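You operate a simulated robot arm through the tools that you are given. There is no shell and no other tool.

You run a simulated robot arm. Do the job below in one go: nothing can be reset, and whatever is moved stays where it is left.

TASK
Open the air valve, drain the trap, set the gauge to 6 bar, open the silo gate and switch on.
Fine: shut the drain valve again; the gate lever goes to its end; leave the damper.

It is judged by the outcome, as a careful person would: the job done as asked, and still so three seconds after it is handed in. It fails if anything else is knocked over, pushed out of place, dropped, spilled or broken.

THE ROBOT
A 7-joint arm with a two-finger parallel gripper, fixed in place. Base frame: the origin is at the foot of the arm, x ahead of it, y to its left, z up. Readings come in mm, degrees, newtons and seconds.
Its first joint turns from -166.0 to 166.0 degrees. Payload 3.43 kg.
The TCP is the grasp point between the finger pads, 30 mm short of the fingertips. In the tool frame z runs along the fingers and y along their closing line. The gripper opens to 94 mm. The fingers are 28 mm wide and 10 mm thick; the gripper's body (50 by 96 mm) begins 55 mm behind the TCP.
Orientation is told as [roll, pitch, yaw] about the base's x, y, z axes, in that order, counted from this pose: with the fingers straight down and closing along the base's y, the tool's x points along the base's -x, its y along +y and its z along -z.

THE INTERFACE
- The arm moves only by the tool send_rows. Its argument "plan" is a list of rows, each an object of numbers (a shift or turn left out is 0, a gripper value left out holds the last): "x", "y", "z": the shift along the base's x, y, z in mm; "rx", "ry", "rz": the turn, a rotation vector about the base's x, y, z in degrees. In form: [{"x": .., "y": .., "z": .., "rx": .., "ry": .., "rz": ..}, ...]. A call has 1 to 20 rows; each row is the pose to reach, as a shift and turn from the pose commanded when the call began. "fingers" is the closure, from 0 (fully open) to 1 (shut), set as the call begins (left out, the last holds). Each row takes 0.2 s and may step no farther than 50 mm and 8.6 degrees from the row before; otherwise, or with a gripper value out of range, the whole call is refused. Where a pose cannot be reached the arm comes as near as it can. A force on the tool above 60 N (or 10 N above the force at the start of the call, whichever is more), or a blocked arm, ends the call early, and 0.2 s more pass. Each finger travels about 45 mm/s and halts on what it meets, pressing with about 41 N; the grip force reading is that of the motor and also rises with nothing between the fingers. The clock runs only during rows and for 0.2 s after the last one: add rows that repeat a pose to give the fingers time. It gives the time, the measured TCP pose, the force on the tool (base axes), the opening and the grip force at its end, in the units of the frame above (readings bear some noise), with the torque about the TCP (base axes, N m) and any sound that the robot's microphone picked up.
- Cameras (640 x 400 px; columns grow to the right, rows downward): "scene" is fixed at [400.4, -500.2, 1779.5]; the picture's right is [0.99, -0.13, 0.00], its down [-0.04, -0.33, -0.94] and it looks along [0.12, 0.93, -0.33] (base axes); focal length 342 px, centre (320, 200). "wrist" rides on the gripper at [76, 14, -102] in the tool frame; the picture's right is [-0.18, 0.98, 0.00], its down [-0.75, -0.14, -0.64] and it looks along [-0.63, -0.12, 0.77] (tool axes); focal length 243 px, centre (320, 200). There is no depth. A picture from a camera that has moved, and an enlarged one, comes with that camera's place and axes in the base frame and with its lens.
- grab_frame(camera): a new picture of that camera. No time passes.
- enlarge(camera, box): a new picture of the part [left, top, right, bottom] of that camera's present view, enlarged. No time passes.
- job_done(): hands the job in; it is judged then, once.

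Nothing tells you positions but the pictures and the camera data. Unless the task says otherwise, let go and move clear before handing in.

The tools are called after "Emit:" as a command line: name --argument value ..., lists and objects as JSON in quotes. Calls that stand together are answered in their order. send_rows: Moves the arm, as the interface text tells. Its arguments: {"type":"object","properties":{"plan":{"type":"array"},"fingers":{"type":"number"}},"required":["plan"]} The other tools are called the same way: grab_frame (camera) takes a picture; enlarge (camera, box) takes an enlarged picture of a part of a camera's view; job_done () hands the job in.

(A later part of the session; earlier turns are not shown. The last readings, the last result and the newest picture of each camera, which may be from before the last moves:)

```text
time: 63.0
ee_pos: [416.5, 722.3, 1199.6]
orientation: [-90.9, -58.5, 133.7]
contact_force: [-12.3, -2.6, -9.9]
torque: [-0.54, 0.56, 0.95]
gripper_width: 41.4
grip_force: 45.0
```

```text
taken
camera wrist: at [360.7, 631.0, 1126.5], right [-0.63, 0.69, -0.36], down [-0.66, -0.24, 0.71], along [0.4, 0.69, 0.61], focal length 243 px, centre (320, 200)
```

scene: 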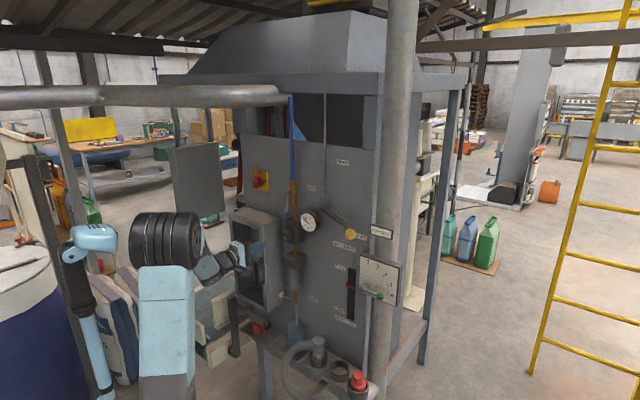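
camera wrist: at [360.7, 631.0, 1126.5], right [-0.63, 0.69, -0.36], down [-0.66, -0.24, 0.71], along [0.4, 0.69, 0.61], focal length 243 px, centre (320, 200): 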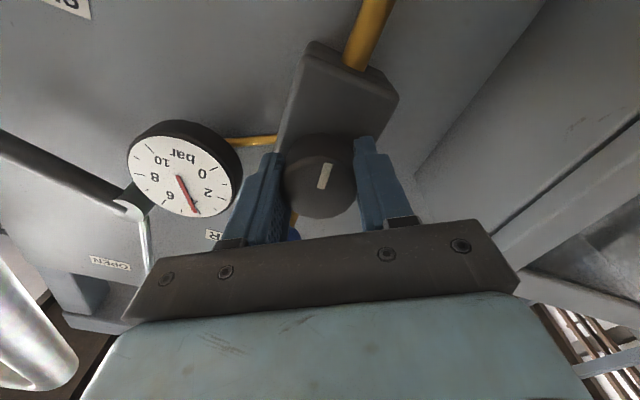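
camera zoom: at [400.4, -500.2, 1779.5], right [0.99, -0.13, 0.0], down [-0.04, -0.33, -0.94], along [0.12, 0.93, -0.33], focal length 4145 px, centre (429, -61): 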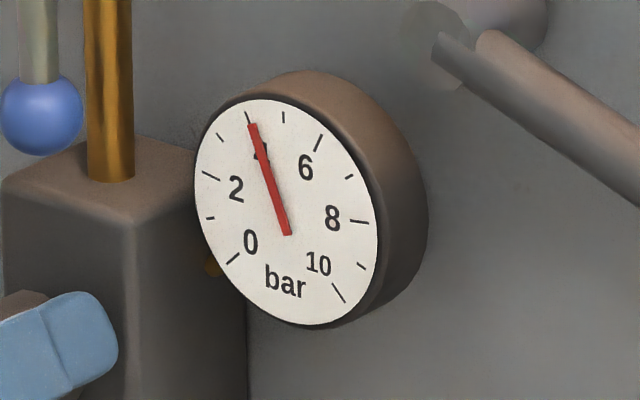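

Another 40° gave about 1 bar, so it now reads about 4.1. I'll go on for roughly 60° more and then fine-tune.

Emit:
send_rows --plan '[{"rx": 4.4, "ry": 4.1}, {"rx": 8.8, "ry": 8.2}, {"rx": 13.2, "ry": 12.3}, {"rx": 17.6, "ry": 16.4}, {"rx": 22, "ry": 20.5}, {"rx": 26.4, "ry": 24.6}, {"rx": 30.8, "ry": 28.7}, {"rx": 35.2, "ry": 32.8}, {"rx": 39.5, "ry": 36.8}, {"rx": 43.9, "ry": 40.9}, {"rx": 43.9, "ry": 40.9}]'

Emit:
enlarge --camera "scene" --box '[295, 205, 327, 238]'

Emit:
grab_frame --camera "wrist"

Emit:
grab_frame --camera "scene"

```text
time: 65.4
ee_pos: [415.7, 721.3, 1200.3]
orientation: [90.5, -61.4, -47.8]
contact_force: [-10.0, 19.8, 10.8]
torque: [-0.01, -0.02, 1.72]
gripper_width: 41.5
grip_force: 44.5
```

```text
12.12 times, centred on (311, 222) of scene
camera zoom: at [400.4, -500.2, 1779.5], right [0.99, -0.13, 0.0], down [-0.04, -0.33, -0.94], along [0.12, 0.93, -0.33], focal length 4145 px, centre (429, -61)
```

zoom: 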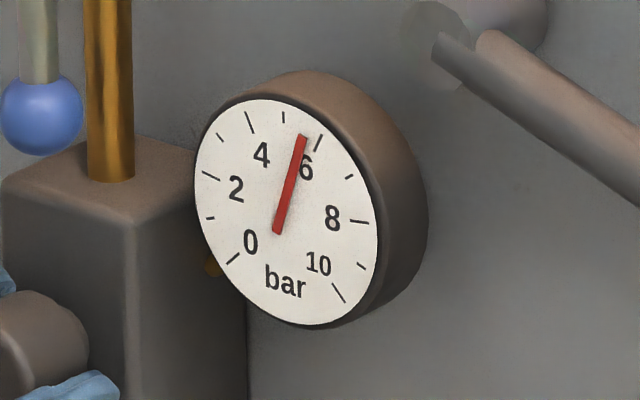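

```text
taken
camera wrist: at [307.9, 687.6, 1139.7], right [-0.53, 0.57, 0.63], down [-0.15, -0.79, 0.59], along [0.84, 0.22, 0.5], focal length 243 px, centre (320, 200)
```

wrist: 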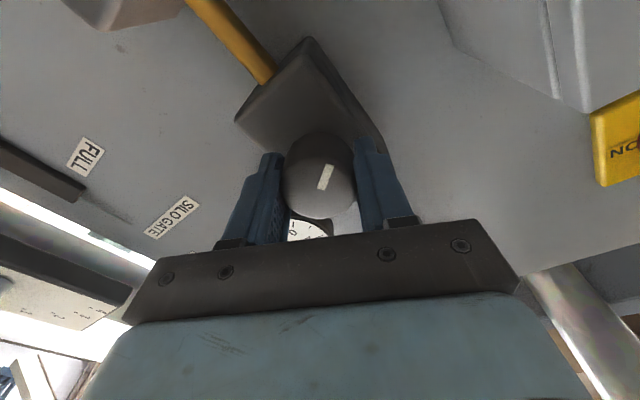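

```text
taken
```

scene: 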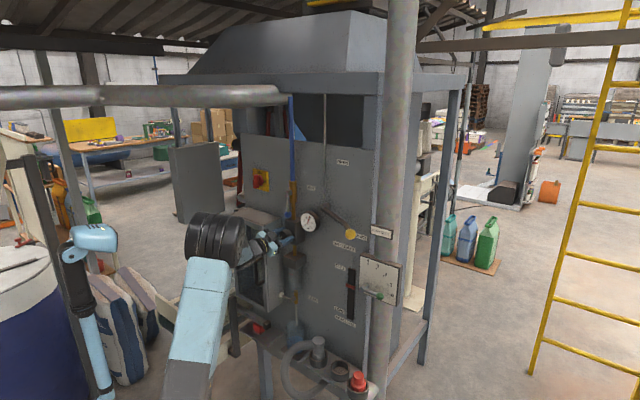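

By the needle's direction (allowing for parallax) the gauge reads about 5.75 bar, at roughly 0.026 bar per degree. I'll turn another 9°.

Emit:
send_rows --plan '[{"rx": 3.3, "ry": 3.1}, {"rx": 6.6, "ry": 6.1}, {"rx": 6.6, "ry": 6.1}, {"rx": 6.6, "ry": 6.1}]'

Emit:
enlarge --camera "scene" --box '[295, 205, 327, 238]'

```text
time: 66.4
ee_pos: [416.4, 721.6, 1201.0]
orientation: [90.4, -52.6, -47.8]
contact_force: [2.3, 43.5, 24.6]
torque: [0.46, -0.51, 1.2]
gripper_width: 41.4
grip_force: 45.1
```

```text
12.12 times, centred on (311, 222) of scene
camera zoom: at [400.4, -500.2, 1779.5], right [0.99, -0.13, 0.0], down [-0.04, -0.33, -0.94], along [0.12, 0.93, -0.33], focal length 4145 px, centre (429, -61)
```

zoom: 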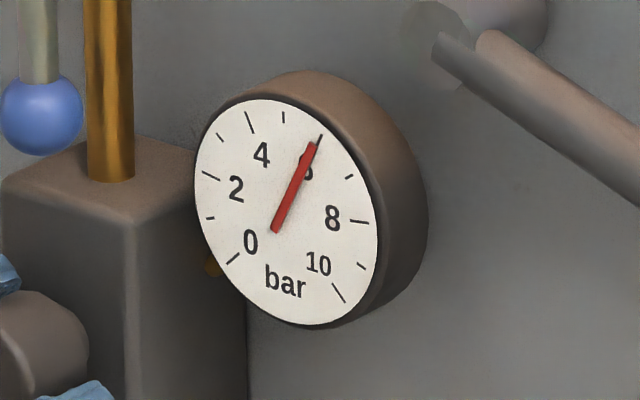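

Emit:
enlarge --camera "scene" --box '[303, 209, 319, 232]'

Emit:
enlarge --camera "wrist" --box '[250, 180, 370, 260]'

```text
16.00 times, centred on (311, 220) of scene
camera zoom: at [400.4, -500.2, 1779.5], right [0.99, -0.13, 0.0], down [-0.04, -0.33, -0.94], along [0.12, 0.93, -0.33], focal length 5471 px, centre (464, -128)
```

zoom: 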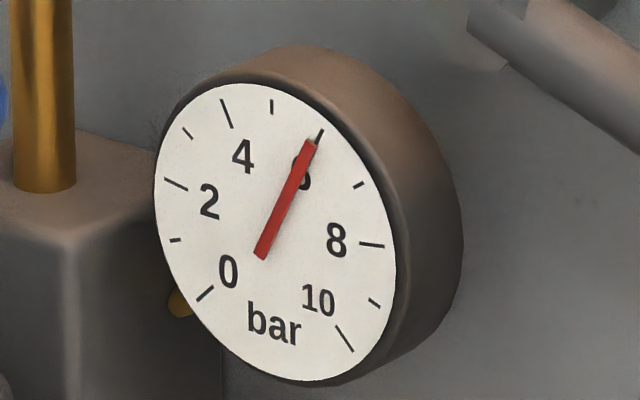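

```text
5.00 times, centred on (310, 220) of wrist
camera zoom: at [301.9, 694.2, 1148.1], right [-0.45, 0.49, 0.74], down [-0.09, -0.86, 0.51], along [0.89, 0.17, 0.43], focal length 1213 px, centre (370, 100)
```

zoom: 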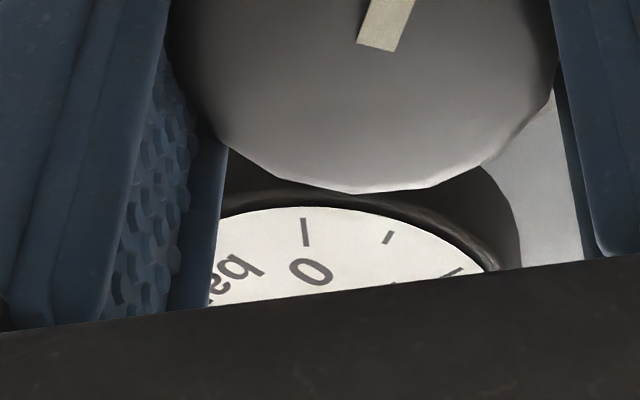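

The fitted dial reads about 5.93 bar. I'll relieve the side load on the grip and add about 3°.

Emit:
send_rows --plan '[{"y": 1.5, "z": 1}, {"y": 3, "z": 2}, {"y": 3, "z": 2, "rx": 1.2, "ry": 1.1}, {"y": 3, "z": 2, "rx": 2.2, "ry": 2.05}, {"y": 3, "z": 2, "rx": 2.2, "ry": 2.05}, {"y": 3, "z": 2, "rx": 2.2, "ry": 2.05}]'

Emit:
enlarge --camera "scene" --box '[303, 209, 319, 232]'

```text
time: 67.8
ee_pos: [417.0, 722.8, 1200.0]
orientation: [90.0, -49.6, -47.5]
contact_force: [-22.3, -42.1, -18.1]
torque: [0.29, -0.3, 0.59]
gripper_width: 41.6
grip_force: 44.9
```

```text
16.00 times, centred on (311, 220) of scene
camera zoom: at [400.4, -500.2, 1779.5], right [0.99, -0.13, 0.0], down [-0.04, -0.33, -0.94], along [0.12, 0.93, -0.33], focal length 5471 px, centre (464, -128)
```

zoom: 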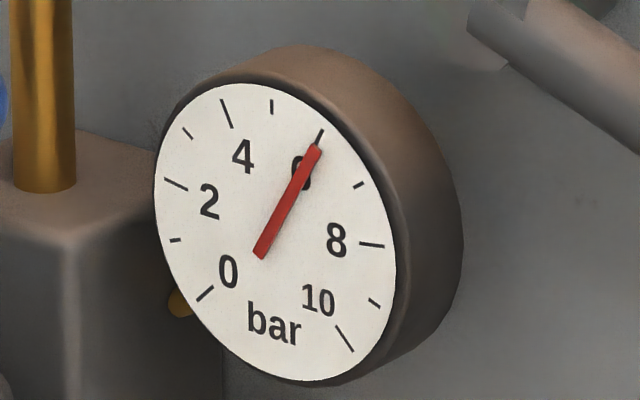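

The gauge reads about 6.05 bar. I'll relieve the residual load, release the knob and check that the reading holds.

Emit:
send_rows --plan '[{"x": -1, "y": -1.5, "z": -0.8}, {"x": -1.6, "y": -2.8, "z": -1.4}, {"x": -1.6, "y": -2.8, "z": -1.4}]'

Emit:
send_rows --plan '[{}, {}, {}]' --fingers 0.35

Emit:
enlarge --camera "scene" --box '[303, 209, 319, 232]'

Emit:
grab_frame --camera "wrist"

```text
time: 68.6
ee_pos: [416.9, 721.6, 1200.5]
orientation: [90.2, -49.5, -47.6]
contact_force: [6.2, 14.4, -4.2]
torque: [-0.1, 0.14, 1.68]
gripper_width: 41.5
grip_force: 44.3
```

```text
time: 69.4
ee_pos: [415.2, 720.0, 1200.3]
orientation: [90.2, -49.6, -47.6]
contact_force: [-1.1, -0.7, -0.2]
torque: [-0.01, 0.0, 0.0]
gripper_width: 61.4
grip_force: 0.0
```

```text
16.00 times, centred on (311, 220) of scene
camera zoom: at [400.4, -500.2, 1779.5], right [0.99, -0.13, 0.0], down [-0.04, -0.33, -0.94], along [0.12, 0.93, -0.33], focal length 5471 px, centre (464, -128)
```

zoom: 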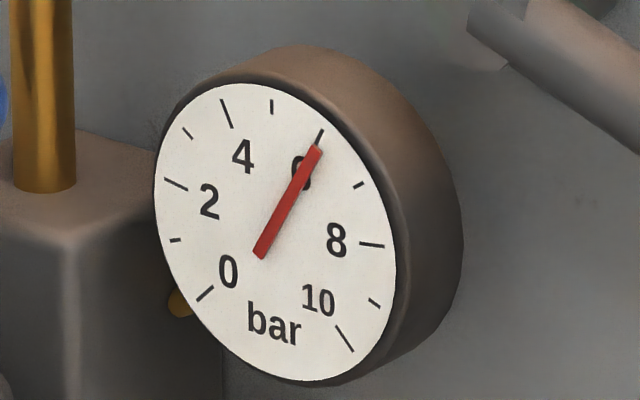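

```text
taken
camera wrist: at [299.4, 695.6, 1151.5], right [-0.43, 0.46, 0.78], down [-0.07, -0.87, 0.48], along [0.9, 0.15, 0.4], focal length 243 px, centre (320, 200)
```

wrist: 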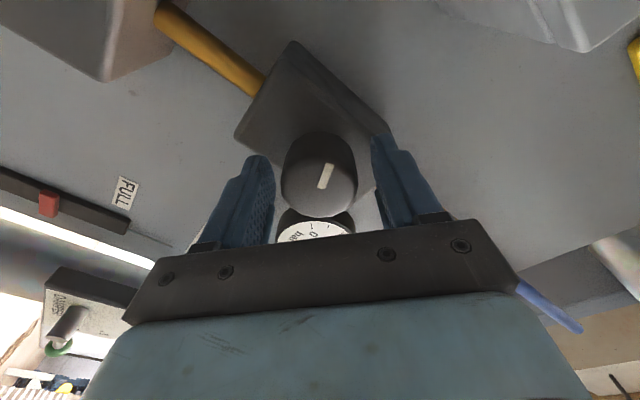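

The reading holds at 6 bar with the knob released. I'll retract straight back, roll the camera below the tool, and move over in front of the gate lever.

Emit:
send_rows --plan '[{"x": -14.6, "y": -13.6}, {"x": -29.3, "y": -27.3}, {"x": -43.9, "y": -40.9}, {"x": -58.5, "y": -54.6}, {"x": -73.1, "y": -68.2}, {"x": -87.8, "y": -81.8}, {"x": -102.4, "y": -95.5}]'

Emit:
send_rows --plan '[{"rx": -5, "ry": -4.6}, {"rx": -10, "ry": -9.2}, {"rx": -15, "ry": -13.8}, {"rx": -20, "ry": -18.4}, {"rx": -25, "ry": -23}, {"rx": -29.5, "ry": -27.5}, {"rx": -29.5, "ry": -27.5, "x": 20, "y": -15}, {"rx": -29.5, "ry": -27.5, "x": 40, "y": -30, "z": 5}, {"rx": -29.5, "ry": -27.5, "x": 60, "y": -44, "z": 10}, {"rx": -29.5, "ry": -27.5, "x": 80, "y": -59, "z": 15}, {"rx": -29.5, "ry": -27.5, "x": 100, "y": -73, "z": 20}, {"rx": -29.5, "ry": -27.5, "x": 120, "y": -88, "z": 25}, {"rx": -29.5, "ry": -27.5, "x": 140, "y": -102, "z": 30}, {"rx": -29.5, "ry": -27.5, "x": 160, "y": -117, "z": 35}, {"rx": -29.5, "ry": -27.5, "x": 180, "y": -131, "z": 40}, {"rx": -29.5, "ry": -27.5, "x": 200, "y": -146, "z": 40}, {"rx": -29.5, "ry": -27.5, "x": 200, "y": -146, "z": 40}]' --fingers 1

Emit:
grab_frame --camera "scene"

Emit:
grab_frame --camera "wrist"

Emit:
enlarge --camera "scene" --box '[300, 190, 400, 252]'

```text
time: 71.0
ee_pos: [313.3, 624.8, 1198.3]
orientation: [90.2, -49.5, -47.5]
contact_force: [-0.4, 0.3, -0.3]
torque: [0.01, 0.0, 0.02]
gripper_width: 60.9
grip_force: 0.0
```

```text
time: 74.6
ee_pos: [513.9, 479.9, 1239.7]
orientation: [162.6, -89.6, -119.8]
contact_force: [0.9, 0.6, -0.1]
torque: [0.0, 0.0, 0.0]
gripper_width: 0.0
grip_force: 32.9
```

```text
taken
```

scene: 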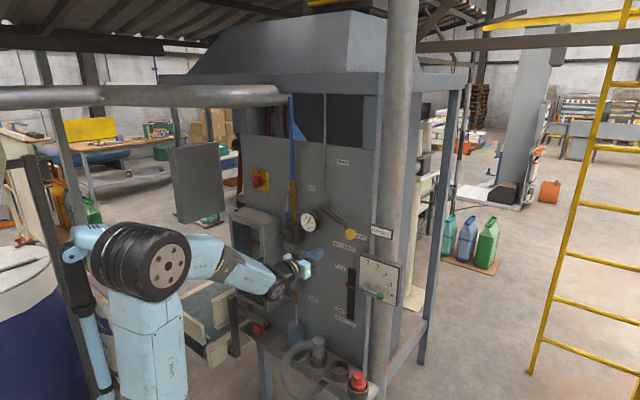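

```text
taken
camera wrist: at [429.0, 420.3, 1163.1], right [-0.67, 0.72, 0.19], down [-0.38, -0.54, 0.75], along [0.64, 0.43, 0.64], focal length 243 px, centre (320, 200)
```

wrist: 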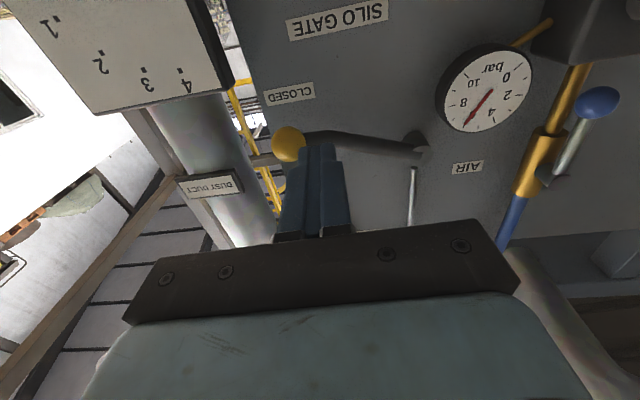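

```text
6.40 times, centred on (350, 221) of scene
camera zoom: at [400.4, -500.2, 1779.5], right [0.99, -0.13, 0.0], down [-0.04, -0.33, -0.94], along [0.12, 0.93, -0.33], focal length 2188 px, centre (128, 66)
```

zoom: 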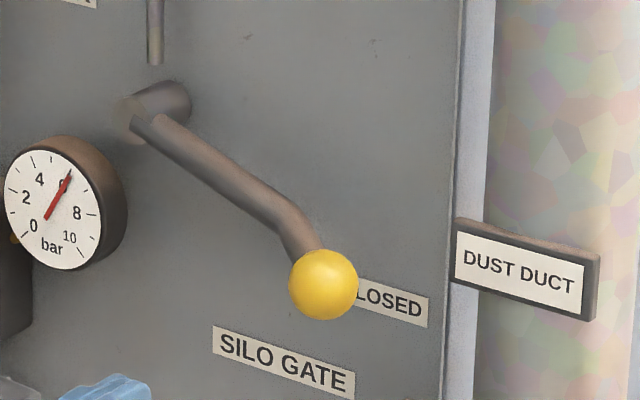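

The gate knob triangulates to about (641, 541, 1280), with its pivot near p≈-105, z≈1335. I'll bring the closed fingers in underneath the lever bar, about 100 mm out from the pivot.

Emit:
send_rows --plan '[{"x": -12.6, "y": 13.5, "z": 10}, {"x": 5, "y": 30, "z": 15}, {"x": 22, "y": 46, "z": 15}, {"x": 39, "y": 62, "z": 15}, {"x": 56, "y": 78, "z": 15}, {"x": 73, "y": 93, "z": 15}, {"x": 82, "y": 102, "z": 15}, {"x": 82, "y": 102, "z": 15}]'

Emit:
grab_frame --camera "wrist"

Emit:
enlarge --camera "scene" --box '[300, 190, 400, 252]'

```text
time: 76.4
ee_pos: [595.5, 581.5, 1255.8]
orientation: [161.6, -89.6, -118.8]
contact_force: [-0.2, -0.1, 0.6]
torque: [-0.01, 0.0, -0.01]
gripper_width: 0.0
grip_force: 32.8
```

```text
taken
camera wrist: at [510.5, 522.0, 1179.1], right [-0.67, 0.72, 0.19], down [-0.38, -0.54, 0.75], along [0.64, 0.43, 0.64], focal length 243 px, centre (320, 200)
```

wrist: 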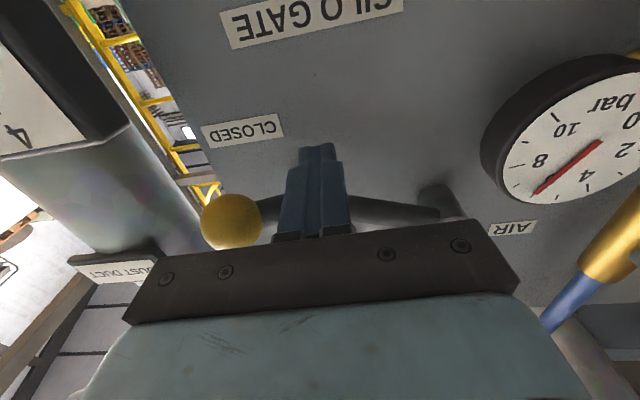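

```text
6.40 times, centred on (350, 221) of scene
camera zoom: at [400.4, -500.2, 1779.5], right [0.99, -0.13, 0.0], down [-0.04, -0.33, -0.94], along [0.12, 0.93, -0.33], focal length 2188 px, centre (128, 66)
```

zoom: 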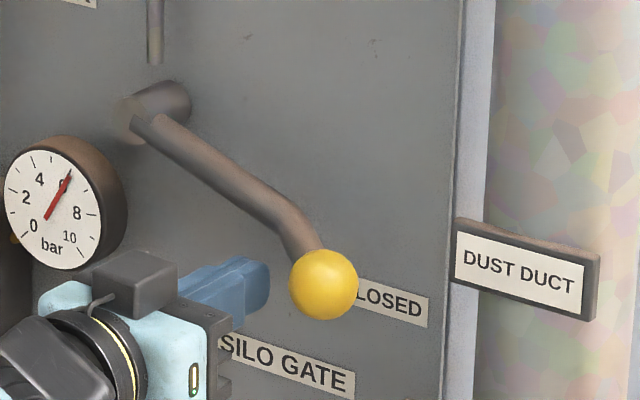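

The fingers are below the bar with the ball well to the right. I'll go 10 mm deeper, then lift gently to make contact.

Emit:
send_rows --plan '[{"x": 4, "y": 3.5}, {"x": 8, "y": 7}, {"x": 8, "y": 7}]'

Emit:
send_rows --plan '[{"z": 6}, {"z": 12}, {"z": 18}, {"z": 22}, {"z": 26}, {"z": 30}]'

Emit:
grab_frame --camera "wrist"

Emit:
enlarge --camera "scene" --box '[300, 190, 400, 252]'

```text
time: 77.2
ee_pos: [602.5, 588.5, 1254.2]
orientation: [162.1, -89.6, -119.4]
contact_force: [0.7, -0.8, -0.3]
torque: [-0.02, -0.01, 0.0]
gripper_width: 0.0
grip_force: 32.8
```

```text
time: 78.6
ee_pos: [603.6, 588.5, 1284.1]
orientation: [160.8, -89.6, -118.0]
contact_force: [1.1, -3.2, -4.9]
torque: [0.0, 0.17, -0.07]
gripper_width: 0.3
grip_force: 33.1
```

```text
taken
camera wrist: at [519.3, 529.5, 1207.9], right [-0.67, 0.72, 0.19], down [-0.38, -0.54, 0.75], along [0.64, 0.43, 0.64], focal length 243 px, centre (320, 200)
```

wrist: 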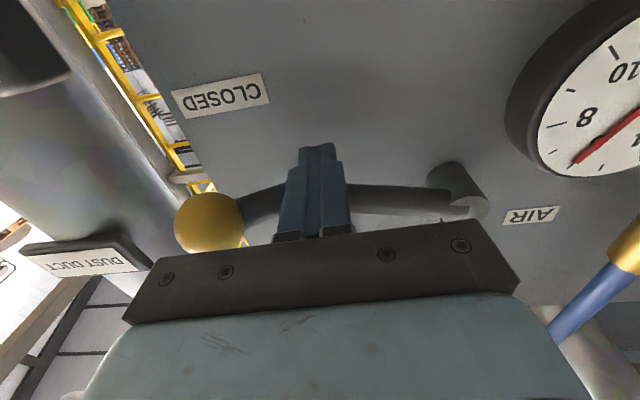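

```text
6.40 times, centred on (350, 221) of scene
camera zoom: at [400.4, -500.2, 1779.5], right [0.99, -0.13, 0.0], down [-0.04, -0.33, -0.94], along [0.12, 0.93, -0.33], focal length 2188 px, centre (128, 66)
```

zoom: 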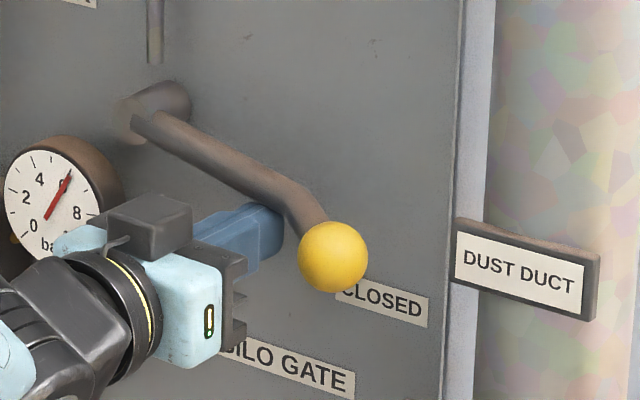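

The lever lifts freely with about 5 N. I'll follow its arc upward.

Emit:
send_rows --plan '[{"x": 3, "y": -3.2, "z": 8}, {"x": 6, "y": -6.4, "z": 16}, {"x": 8, "y": -8.6, "z": 23}, {"x": 9.5, "y": -10.2, "z": 30}, {"x": 10.3, "y": -11, "z": 38}, {"x": 10.8, "y": -11.6, "z": 47}, {"x": 11, "y": -11.8, "z": 55}, {"x": 10.9, "y": -11.7, "z": 63}, {"x": 10, "y": -10.7, "z": 72}, {"x": 8.5, "y": -9.1, "z": 80}, {"x": 6.5, "y": -7, "z": 89}, {"x": 4, "y": -4.4, "z": 97}]'

Emit:
grab_frame --camera "wrist"

Emit:
enlarge --camera "scene" --box '[290, 150, 400, 240]'

```text
time: 81.2
ee_pos: [607.5, 584.3, 1382.4]
orientation: [160.8, -89.6, -118.2]
contact_force: [1.8, 1.1, -4.0]
torque: [-0.13, 0.07, 0.03]
gripper_width: 0.0
grip_force: 32.6
```

```text
taken
camera wrist: at [522.4, 525.2, 1305.8], right [-0.67, 0.72, 0.19], down [-0.38, -0.54, 0.75], along [0.64, 0.43, 0.64], focal length 243 px, centre (320, 200)
```

wrist: 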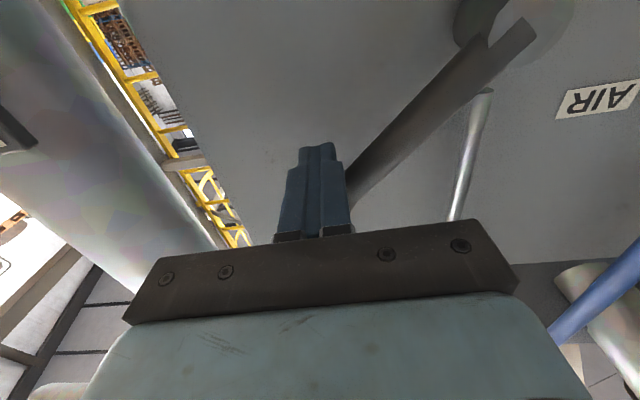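

```text
4.44 times, centred on (345, 195) of scene
camera zoom: at [400.4, -500.2, 1779.5], right [0.99, -0.13, 0.0], down [-0.04, -0.33, -0.94], along [0.12, 0.93, -0.33], focal length 1520 px, centre (209, 222)
```

zoom: 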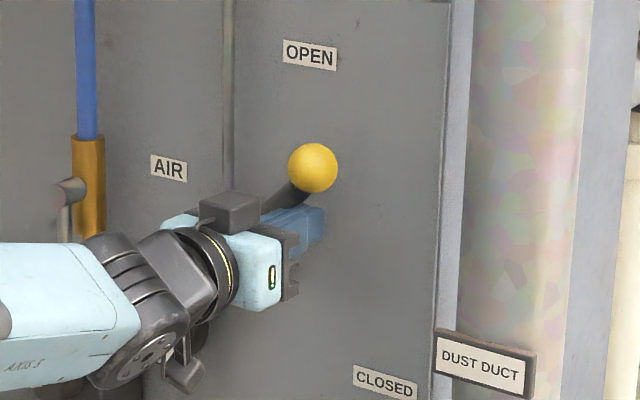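

It's well on its way to OPEN. I'll continue along the arc until it reaches its end stop.

Emit:
send_rows --plan '[{"x": -3, "y": 3.3, "z": 8}, {"x": -6.5, "y": 7, "z": 15}, {"x": -10.5, "y": 11.3, "z": 21.4}, {"x": -15, "y": 16, "z": 28}, {"x": -20, "y": 21.5, "z": 34}, {"x": -25.6, "y": 27.5, "z": 39.6}, {"x": -29.5, "y": 31.6, "z": 43}, {"x": -33.5, "y": 36, "z": 45.5}, {"x": -37.5, "y": 40.2, "z": 48}, {"x": -41.5, "y": 44.5, "z": 50}]'

Emit:
grab_frame --camera "wrist"

Emit:
enlarge --camera "scene" --box '[290, 150, 400, 240]'

```text
time: 82.4
ee_pos: [595.3, 601.5, 1406.6]
orientation: [34.5, -89.8, 7.5]
contact_force: [2.9, -10.9, -3.7]
torque: [0.08, 0.06, -0.13]
gripper_width: 0.0
grip_force: 32.9
stopped in row 5: the force on the tool passed its limit at 71 N (the readings are from after the stop); the commanded pose is now the measured one
```

```text
taken
camera wrist: at [509.1, 541.0, 1332.7], right [-0.66, 0.73, 0.19], down [-0.38, -0.54, 0.76], along [0.65, 0.43, 0.63], focal length 243 px, centre (320, 200)
```

wrist: 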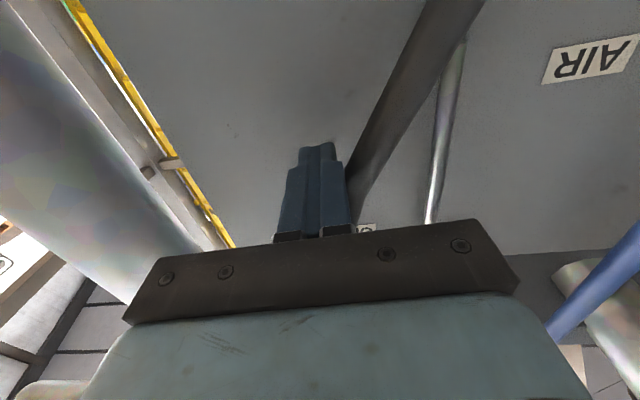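

```text
4.44 times, centred on (345, 195) of scene
camera zoom: at [400.4, -500.2, 1779.5], right [0.99, -0.13, 0.0], down [-0.04, -0.33, -0.94], along [0.12, 0.93, -0.33], focal length 1520 px, centre (209, 222)
```

zoom: 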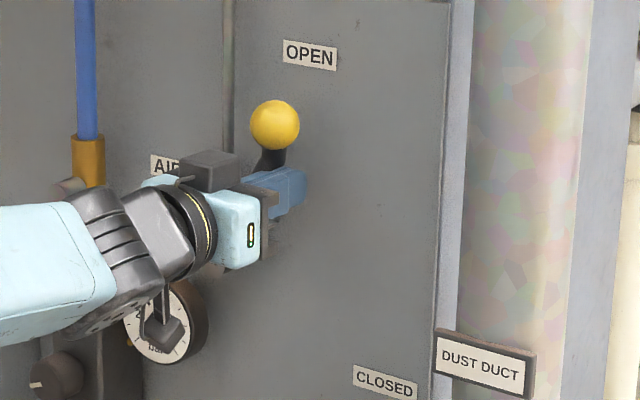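

The knob is at about 60°, just below OPEN, mirroring how CLOSED sat, and 71 N of resistance suggests this is the stop. I'll press once more square to the lever to confirm it doesn't move.

Emit:
send_rows --plan '[{"x": -1.2, "y": 1.3, "z": 1}, {"x": -2.4, "y": 2.6, "z": 2}, {"x": -3.6, "y": 3.9, "z": 3}]'

Emit:
enlarge --camera "scene" --box '[290, 150, 400, 240]'

```text
time: 83.3
ee_pos: [595.5, 600.9, 1407.4]
orientation: [16.6, -89.5, 25.2]
contact_force: [3.4, -15.9, -4.1]
torque: [0.12, 0.07, -0.16]
gripper_width: 0.0
grip_force: 32.8
stopped in row 3: the force on the tool passed its limit at 65 N (the readings are from after the stop); the commanded pose is now the measured one
```

```text
4.44 times, centred on (345, 195) of scene
camera zoom: at [400.4, -500.2, 1779.5], right [0.99, -0.13, 0.0], down [-0.04, -0.33, -0.94], along [0.12, 0.93, -0.33], focal length 1520 px, centre (209, 222)
```

zoom: 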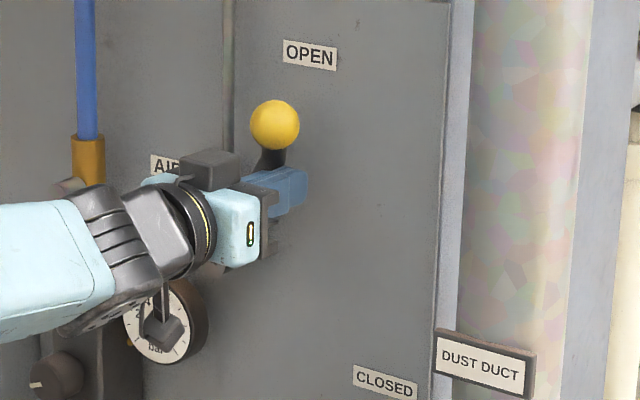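

The lever isn't moving. To be sure this is really the end and not a stiff spot, I'll push once more out at the ball, where I have more leverage.

Emit:
send_rows --plan '[{"x": 5, "y": -5.5, "z": -4}, {"x": 10.2, "y": -11, "z": -8}, {"x": 20, "y": -21.5, "z": 8}, {"x": 28, "y": -30, "z": 22}, {"x": 34, "y": -36.5, "z": 36}, {"x": 34, "y": -36.5, "z": 36}]'

Emit:
enlarge --camera "scene" --box '[290, 150, 400, 240]'

Emit:
grab_frame --camera "wrist"

```text
time: 84.7
ee_pos: [626.8, 566.4, 1443.9]
orientation: [12.9, -89.4, 29.1]
contact_force: [0.2, 0.1, 0.0]
torque: [-0.03, 0.01, -0.03]
gripper_width: 0.1
grip_force: 33.1
```

```text
4.44 times, centred on (345, 195) of scene
camera zoom: at [400.4, -500.2, 1779.5], right [0.99, -0.13, 0.0], down [-0.04, -0.33, -0.94], along [0.12, 0.93, -0.33], focal length 1520 px, centre (209, 222)
```

zoom: 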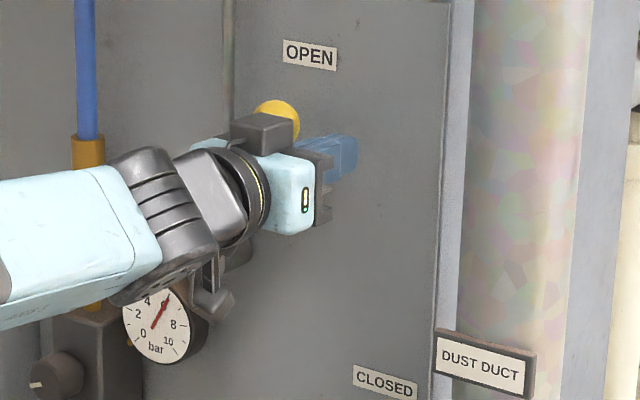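

```text
taken
camera wrist: at [540.9, 506.7, 1369.2], right [-0.66, 0.73, 0.19], down [-0.38, -0.53, 0.76], along [0.65, 0.43, 0.62], focal length 243 px, centre (320, 200)
```

wrist: 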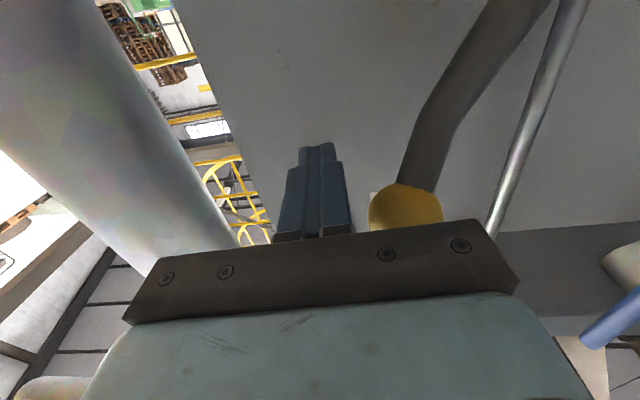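

Emit:
send_rows --plan '[{"x": -3, "y": 3.2, "z": 2.5}, {"x": -6, "y": 6.4, "z": 5}, {"x": -8, "y": 8.6, "z": 7}, {"x": -10, "y": 10.7, "z": 8.5}, {"x": -12, "y": 12.9, "z": 10}, {"x": -14, "y": 15, "z": 11.5}, {"x": -16, "y": 17.2, "z": 13}, {"x": -18, "y": 19.3, "z": 14.5}]'

Emit:
enlarge --camera "scene" --box '[290, 150, 400, 240]'

Emit:
grab_frame --camera "wrist"

```text
time: 86.1
ee_pos: [622.8, 573.6, 1453.3]
orientation: [18.9, -89.5, 22.1]
contact_force: [12.4, -14.3, -4.0]
torque: [0.08, -0.03, 0.22]
gripper_width: 0.0
grip_force: 32.7
stopped in row 6: the force on the tool passed its limit at 63 N (the readings are from after the stop); the commanded pose is now the measured one
```

```text
4.44 times, centred on (345, 195) of scene
camera zoom: at [400.4, -500.2, 1779.5], right [0.99, -0.13, 0.0], down [-0.04, -0.33, -0.94], along [0.12, 0.93, -0.33], focal length 1520 px, centre (209, 222)
```

zoom: 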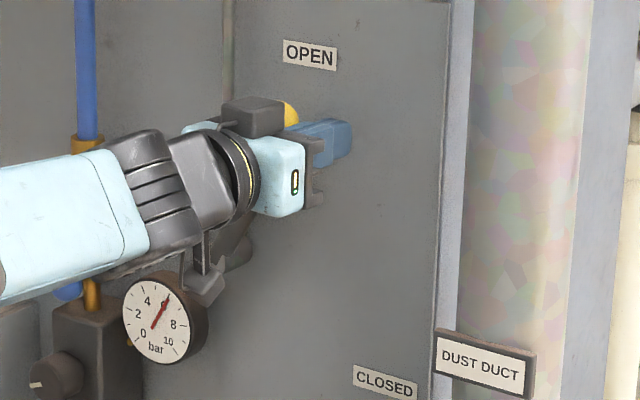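

```text
taken
camera wrist: at [535.7, 516.7, 1379.4], right [-0.64, 0.74, 0.19], down [-0.38, -0.52, 0.76], along [0.66, 0.42, 0.62], focal length 243 px, centre (320, 200)
```

wrist: 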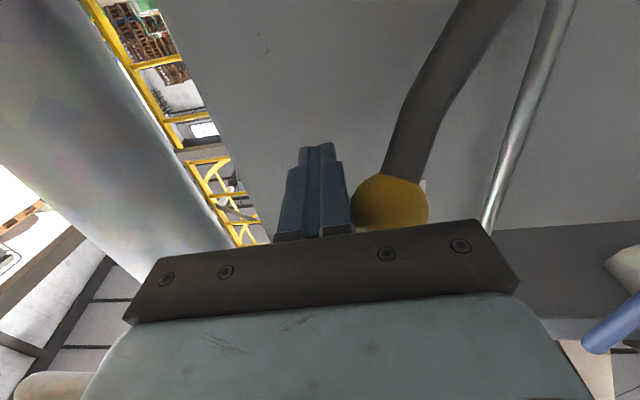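

It holds firm at the ball too, so the gate lever is at its end. I'll back away, roll the tool so the camera is on the right, and yaw to azimuth 70° for the main switch on the far left.

Emit:
send_rows --plan '[{"x": 5.5, "y": -5.9, "z": -3}, {"x": -10, "y": -20, "z": -3}, {"x": -28, "y": -37, "z": -3}, {"x": -46, "y": -54, "z": -3}, {"x": -64, "y": -71, "z": -3}, {"x": -82, "y": -88, "z": -3}, {"x": -100, "y": -105, "z": -3}, {"x": -110, "y": -114, "z": -3}, {"x": -110, "y": -114, "z": -3}]'

Emit:
enlarge --camera "scene" --box '[290, 150, 400, 240]'

Emit:
grab_frame --camera "wrist"

```text
time: 88.1
ee_pos: [510.7, 461.9, 1451.4]
orientation: [8.5, -89.5, 32.8]
contact_force: [-0.4, 0.3, 0.0]
torque: [0.02, 0.02, 0.02]
gripper_width: 0.0
grip_force: 33.2
```

```text
4.44 times, centred on (345, 195) of scene
camera zoom: at [400.4, -500.2, 1779.5], right [0.99, -0.13, 0.0], down [-0.04, -0.33, -0.94], along [0.12, 0.93, -0.33], focal length 1520 px, centre (209, 222)
```

zoom: 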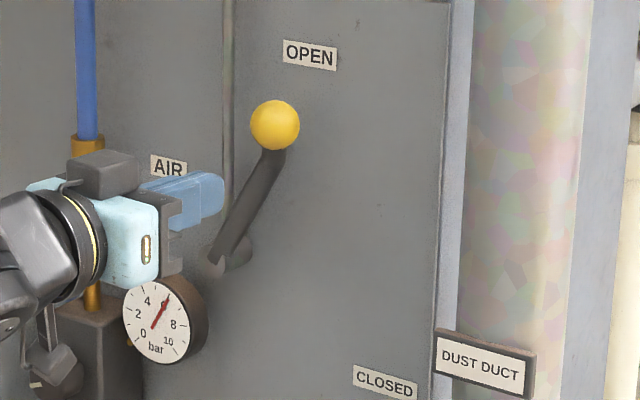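

```text
taken
camera wrist: at [422.7, 404.0, 1377.0], right [-0.65, 0.74, 0.19], down [-0.38, -0.53, 0.76], along [0.66, 0.42, 0.62], focal length 243 px, centre (320, 200)
```

wrist: 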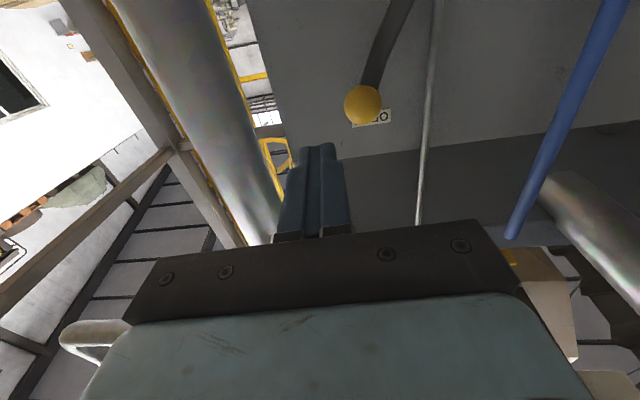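

The lever stays in the OPEN position. Now I'll roll and yaw the tool for the switch.

Emit:
send_rows --plan '[{"rx": -6.1, "ry": -5.4}, {"rx": -12.2, "ry": -10.8}, {"rx": -18.3, "ry": -16.2}, {"rx": -24.4, "ry": -21.6}, {"rx": -30.5, "ry": -27}, {"rx": -36.6, "ry": -32.4}, {"rx": -42.7, "ry": -37.8}, {"rx": -48.8, "ry": -43.2}, {"rx": -54.9, "ry": -48.6}, {"rx": -61, "ry": -54}, {"rx": -67.4, "ry": -59.7}, {"rx": -67.4, "ry": -59.7}]'

Emit:
send_rows --plan '[{"rz": 7}, {"rz": 14}, {"rz": 21}, {"rz": 28.5}, {"rz": 28.5, "x": -20, "y": 18, "z": -5}, {"rz": 28.5, "x": -40, "y": 36, "z": -10}, {"rz": 28.5, "x": -60, "y": 54, "z": -15}, {"rz": 28.5, "x": -80, "y": 72, "z": -20}, {"rz": 28.5, "x": -100, "y": 90, "z": -25}, {"rz": 28.5, "x": -120, "y": 108, "z": -30}, {"rz": 28.5, "x": -140, "y": 126, "z": -35}, {"rz": 28.5, "x": -160, "y": 145, "z": -40}, {"rz": 28.5, "x": -160, "y": 145, "z": -40}]'

Emit:
grab_frame --camera "scene"

Emit:
grab_frame --camera "wrist"

```text
time: 90.7
ee_pos: [509.2, 463.7, 1452.0]
orientation: [-90.2, 0.1, 131.0]
contact_force: [-0.4, -0.5, -0.7]
torque: [0.0, 0.0, 0.04]
gripper_width: 0.1
grip_force: 32.8
```

```text
time: 93.5
ee_pos: [349.1, 609.6, 1410.5]
orientation: [-90.2, 0.0, 159.6]
contact_force: [-0.6, -0.5, 0.1]
torque: [0.04, -0.02, 0.01]
gripper_width: 0.0
grip_force: 33.4
```

```text
taken
```

scene: 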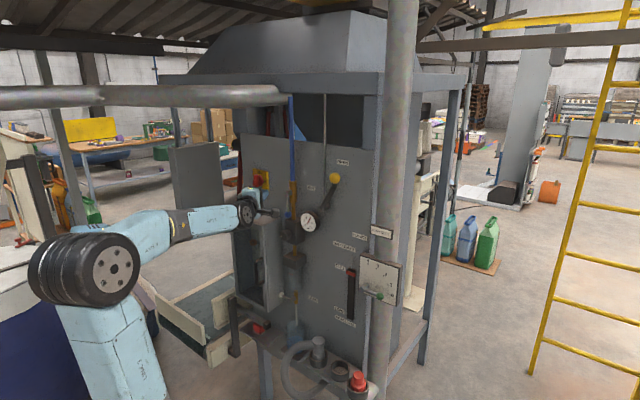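

```text
taken
camera wrist: at [384.4, 485.1, 1396.9], right [-0.17, 0.07, -0.98], down [-0.93, -0.34, 0.14], along [-0.32, 0.94, 0.12], focal length 243 px, centre (320, 200)
```

wrist: 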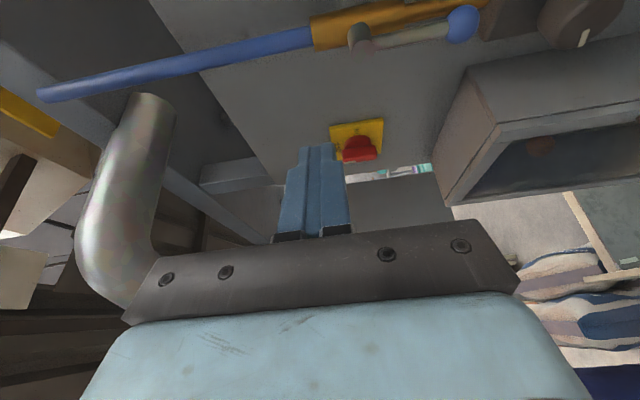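

Emit:
enlarge --camera "wrist" --box '[310, 100, 410, 180]'

Emit:
enlarge --camera "scene" --box '[240, 155, 290, 205]'

Emit:
enlarge --camera "scene" --box '[0, 180, 200, 400]'

```text
5.00 times, centred on (360, 140) of wrist
camera zoom: at [384.4, 485.1, 1396.9], right [-0.17, 0.07, -0.98], down [-0.93, -0.34, 0.14], along [-0.32, 0.94, 0.12], focal length 1213 px, centre (120, 500)
```

zoom: 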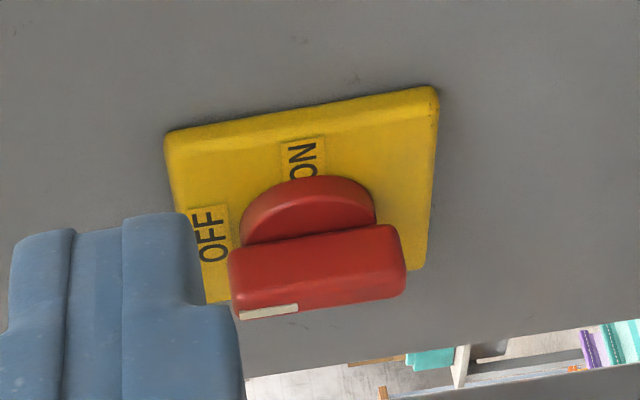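

```text
8.00 times, centred on (265, 180) of scene
camera zoom: at [400.4, -500.2, 1779.5], right [0.99, -0.13, 0.0], down [-0.04, -0.33, -0.94], along [0.12, 0.93, -0.33], focal length 2736 px, centre (760, 360)
```

zoom: 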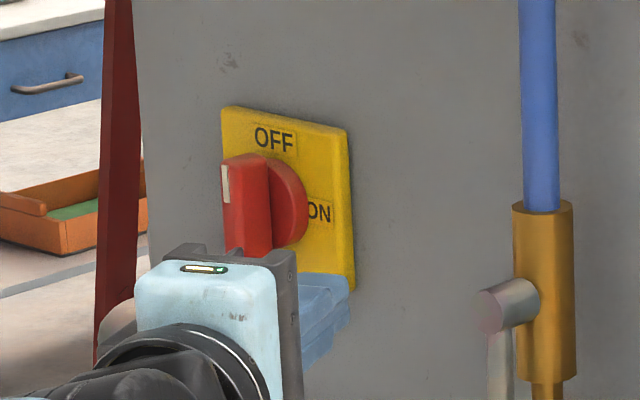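

```text
1.82 times, centred on (100, 290) of scene
camera zoom: at [400.4, -500.2, 1779.5], right [0.99, -0.13, 0.0], down [-0.04, -0.33, -0.94], along [0.12, 0.93, -0.33], focal length 622 px, centre (720, 36)
```

zoom: 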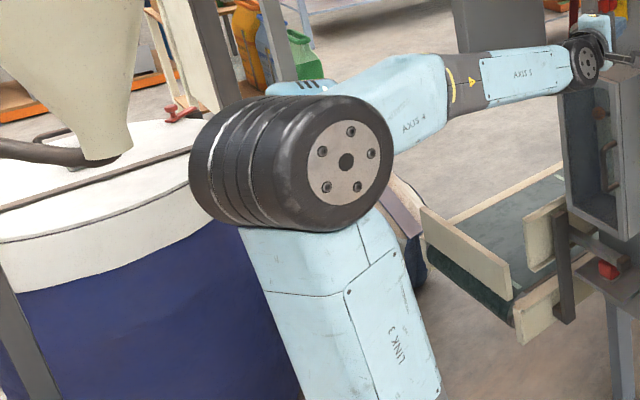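

The switch axis works out at p≈-457, z≈1370, with the bar's front at q≈42, and clockwise takes it to ON. I'll push the bar's lower end leftward from its right side. First I'll go to a standoff.

Emit:
send_rows --plan '[{"x": -6, "y": 20, "z": -7}, {"x": -12, "y": 40, "z": -14}, {"x": -19, "y": 60, "z": -21}, {"x": -25, "y": 80, "z": -28}, {"x": -31, "y": 100, "z": -35}, {"x": -37, "y": 120, "z": -43}, {"x": -44, "y": 140, "z": -50}, {"x": -50, "y": 158, "z": -56}, {"x": -53.5, "y": 171, "z": -60}, {"x": -53.5, "y": 171, "z": -60}]'

Emit:
grab_frame --camera "scene"

Emit:
grab_frame --camera "wrist"

Emit:
enlarge --camera "scene" --box '[240, 155, 290, 205]'

```text
time: 95.9
ee_pos: [336.6, 743.5, 1407.5]
orientation: [-93.2, -7.0, 159.1]
contact_force: [0.6, 0.6, -0.2]
torque: [0.01, -0.02, -0.03]
gripper_width: 0.0
grip_force: 33.3
stopped in row 10: the arm was blocked; the commanded pose is now the measured one
```

```text
taken
```

scene: 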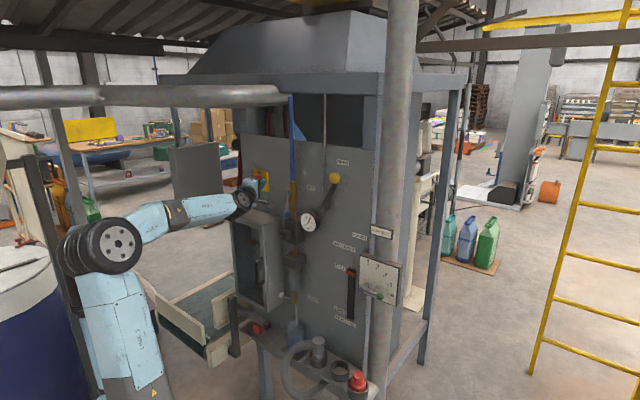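

```text
taken
camera wrist: at [369.6, 621.3, 1379.0], right [-0.26, 0.16, -0.95], down [-0.92, -0.34, 0.19], along [-0.3, 0.93, 0.24], focal length 243 px, centre (320, 200)
```

wrist: 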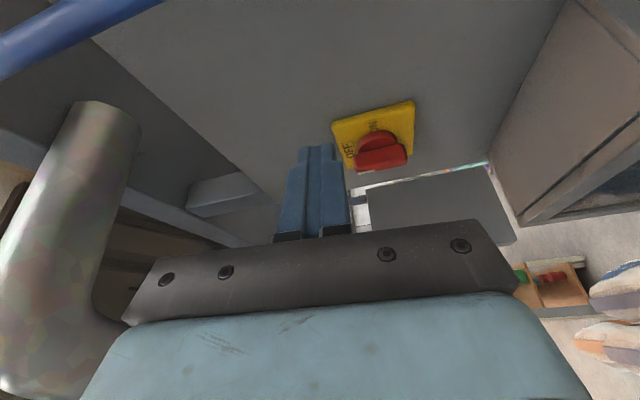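

```text
8.00 times, centred on (265, 180) of scene
camera zoom: at [400.4, -500.2, 1779.5], right [0.99, -0.13, 0.0], down [-0.04, -0.33, -0.94], along [0.12, 0.93, -0.33], focal length 2736 px, centre (760, 360)
```

zoom: 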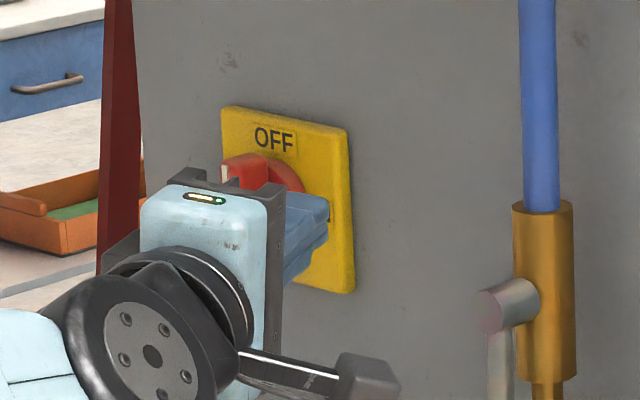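

It was blocked again, with the arm deflected the same way. Comparing the blocked and free poses, the mast head must stand close to the base, near (25, 190, 1475), and the elbow and forearm run into it when the elbow sits in-plane at this height. At low heights the elbow swings clear to the right, so I'll back off, drop down, and come up again with the elbow on the right.

Emit:
send_rows --plan '[{"x": 5, "y": -20, "z": -5}, {"x": 10, "y": -40, "z": -10}, {"x": 15, "y": -62, "z": -20}, {"x": 20, "y": -84, "z": -30}, {"x": 24, "y": -108, "z": -45}, {"x": 28, "y": -130, "z": -65}, {"x": 28, "y": -130, "z": -90}, {"x": 28, "y": -130, "z": -115}, {"x": 28, "y": -130, "z": -140}, {"x": 28, "y": -130, "z": -165}, {"x": 28, "y": -130, "z": -190}, {"x": 28, "y": -130, "z": -215}, {"x": 28, "y": -130, "z": -240}, {"x": 28, "y": -130, "z": -265}, {"x": 28, "y": -130, "z": -290}, {"x": 28, "y": -130, "z": -320}]'

Emit:
grab_frame --camera "scene"

Emit:
enlarge --camera "scene" --box '[50, 210, 130, 260]'

```text
time: 98.7
ee_pos: [377.4, 596.1, 1209.8]
orientation: [-97.0, -16.2, 161.0]
contact_force: [-0.3, 0.3, -0.5]
torque: [0.02, -0.03, 0.02]
gripper_width: 0.1
grip_force: 32.9
stopped in row 14: the arm was blocked; the commanded pose is now the measured one
```

```text
taken
```

scene: 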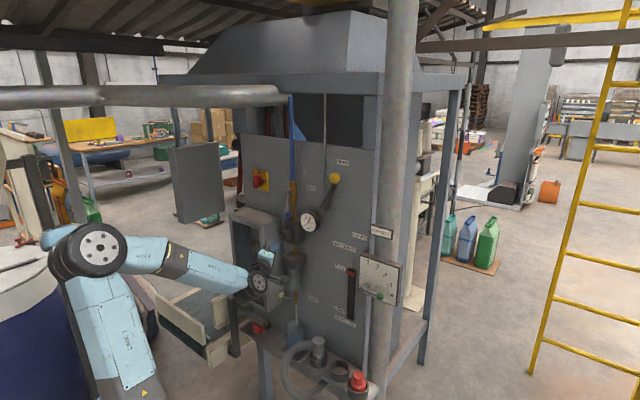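

```text
8.00 times, centred on (90, 235) of scene
camera zoom: at [400.4, -500.2, 1779.5], right [0.99, -0.13, 0.0], down [-0.04, -0.33, -0.94], along [0.12, 0.93, -0.33], focal length 2736 px, centre (2160, -80)
```

zoom: 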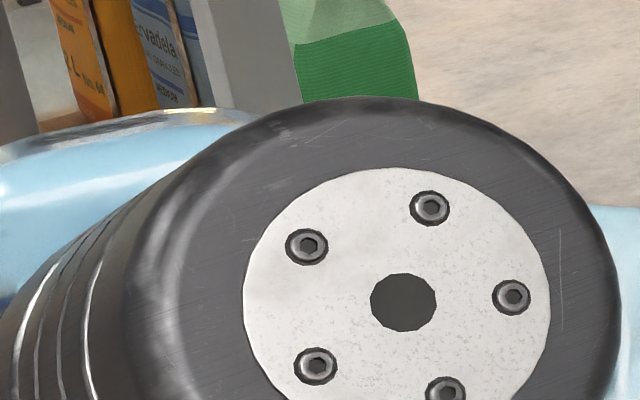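

The mast head looks different now, and the elbow may be pressing against it. I'll move the arm away to the right first and then inspect the mast.

Emit:
send_rows --plan '[{"x": 10, "y": -8, "z": 3}, {"x": 25, "y": -18, "z": 6}, {"x": 40, "y": -28, "z": 10}, {"x": 60, "y": -42, "z": 15}, {"x": 80, "y": -56, "z": 20}, {"x": 100, "y": -70, "z": 25}, {"x": 120, "y": -84, "z": 30}, {"x": 140, "y": -98, "z": 35}, {"x": 140, "y": -98, "z": 35}]'

Emit:
grab_frame --camera "scene"

Emit:
enlarge --camera "scene" --box '[30, 200, 190, 400]'

```text
time: 100.7
ee_pos: [514.3, 500.0, 1241.3]
orientation: [-96.7, -15.6, 161.0]
contact_force: [0.9, 0.2, 0.4]
torque: [-0.03, 0.03, -0.01]
gripper_width: 0.1
grip_force: 33.0
```

```text
taken
```

scene: 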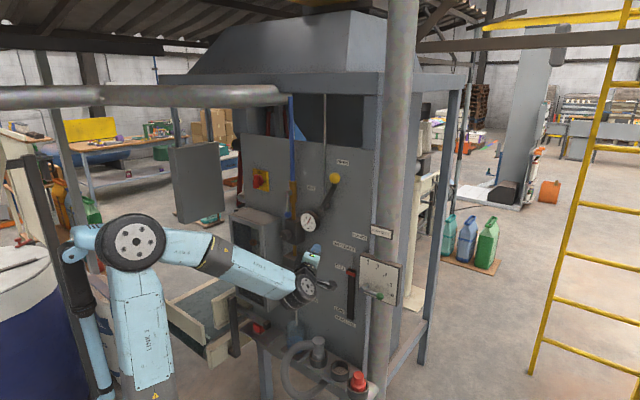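

```text
2.00 times, centred on (110, 300) of scene
camera zoom: at [400.4, -500.2, 1779.5], right [0.99, -0.13, 0.0], down [-0.04, -0.33, -0.94], along [0.12, 0.93, -0.33], focal length 684 px, centre (740, 0)
```

zoom: 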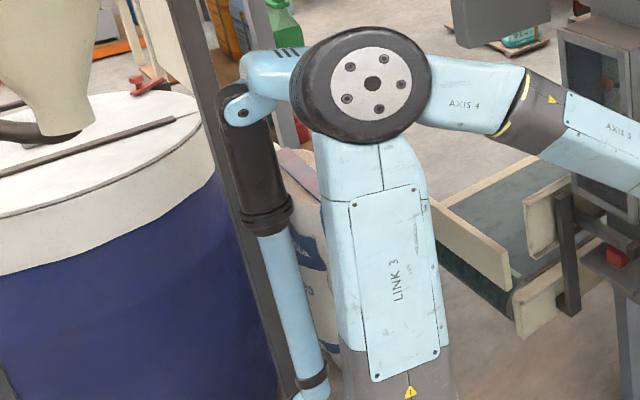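

The mast head and its slits are exactly where they were, so nothing has been displaced. I'll re-level the tool, so first I need its current axes.

Emit:
grab_frame --camera "wrist"

```text
taken
camera wrist: at [545.6, 383.6, 1196.5], right [-0.38, 0.25, -0.89], down [-0.88, -0.39, 0.27], along [-0.28, 0.89, 0.37], focal length 243 px, centre (320, 200)
```

wrist: 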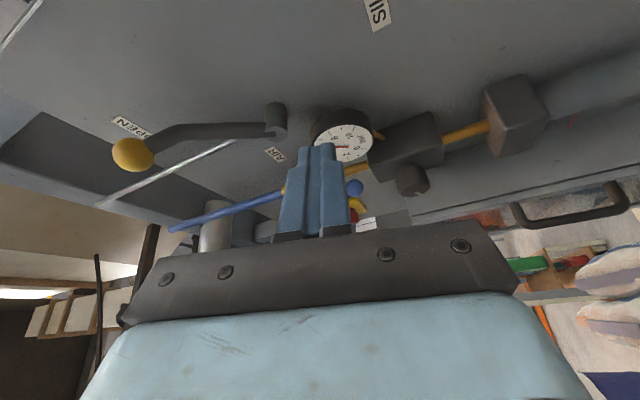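

Emit:
send_rows --plan '[{"rx": -3.4, "ry": -4.6, "rz": 3.2}, {"rx": -6.8, "ry": -9.1, "rz": 6.5}, {"rx": -10.2, "ry": -13.7, "rz": 9.7}, {"rx": -10.2, "ry": -13.7, "rz": 9.7}]'

Emit:
send_rows --plan '[{"z": -25}, {"z": -50}, {"z": -75}, {"z": -100}, {"z": -125}, {"z": -150}, {"z": -175}, {"z": -200}, {"z": -225}, {"z": -225}]'

Emit:
grab_frame --camera "scene"

```text
time: 101.7
ee_pos: [513.8, 499.7, 1242.1]
orientation: [-90.1, 0.3, 170.0]
contact_force: [-0.6, -1.0, -0.7]
torque: [-0.03, -0.01, -0.04]
gripper_width: 0.2
grip_force: 33.2
```

```text
time: 103.9
ee_pos: [516.7, 501.1, 1016.3]
orientation: [-90.3, 0.3, 169.9]
contact_force: [0.0, -0.1, -0.3]
torque: [-0.01, 0.03, -0.01]
gripper_width: 0.2
grip_force: 32.9
```

```text
taken
```

scene: 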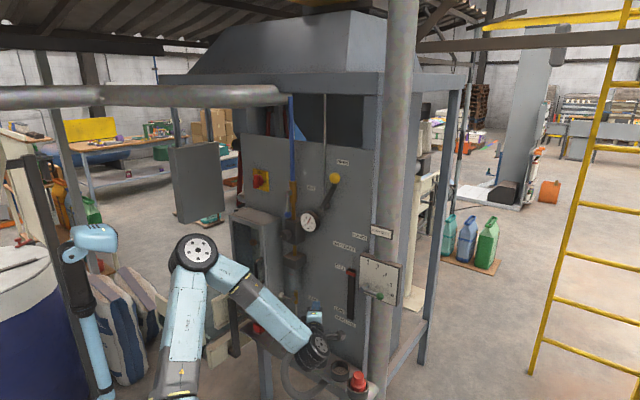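

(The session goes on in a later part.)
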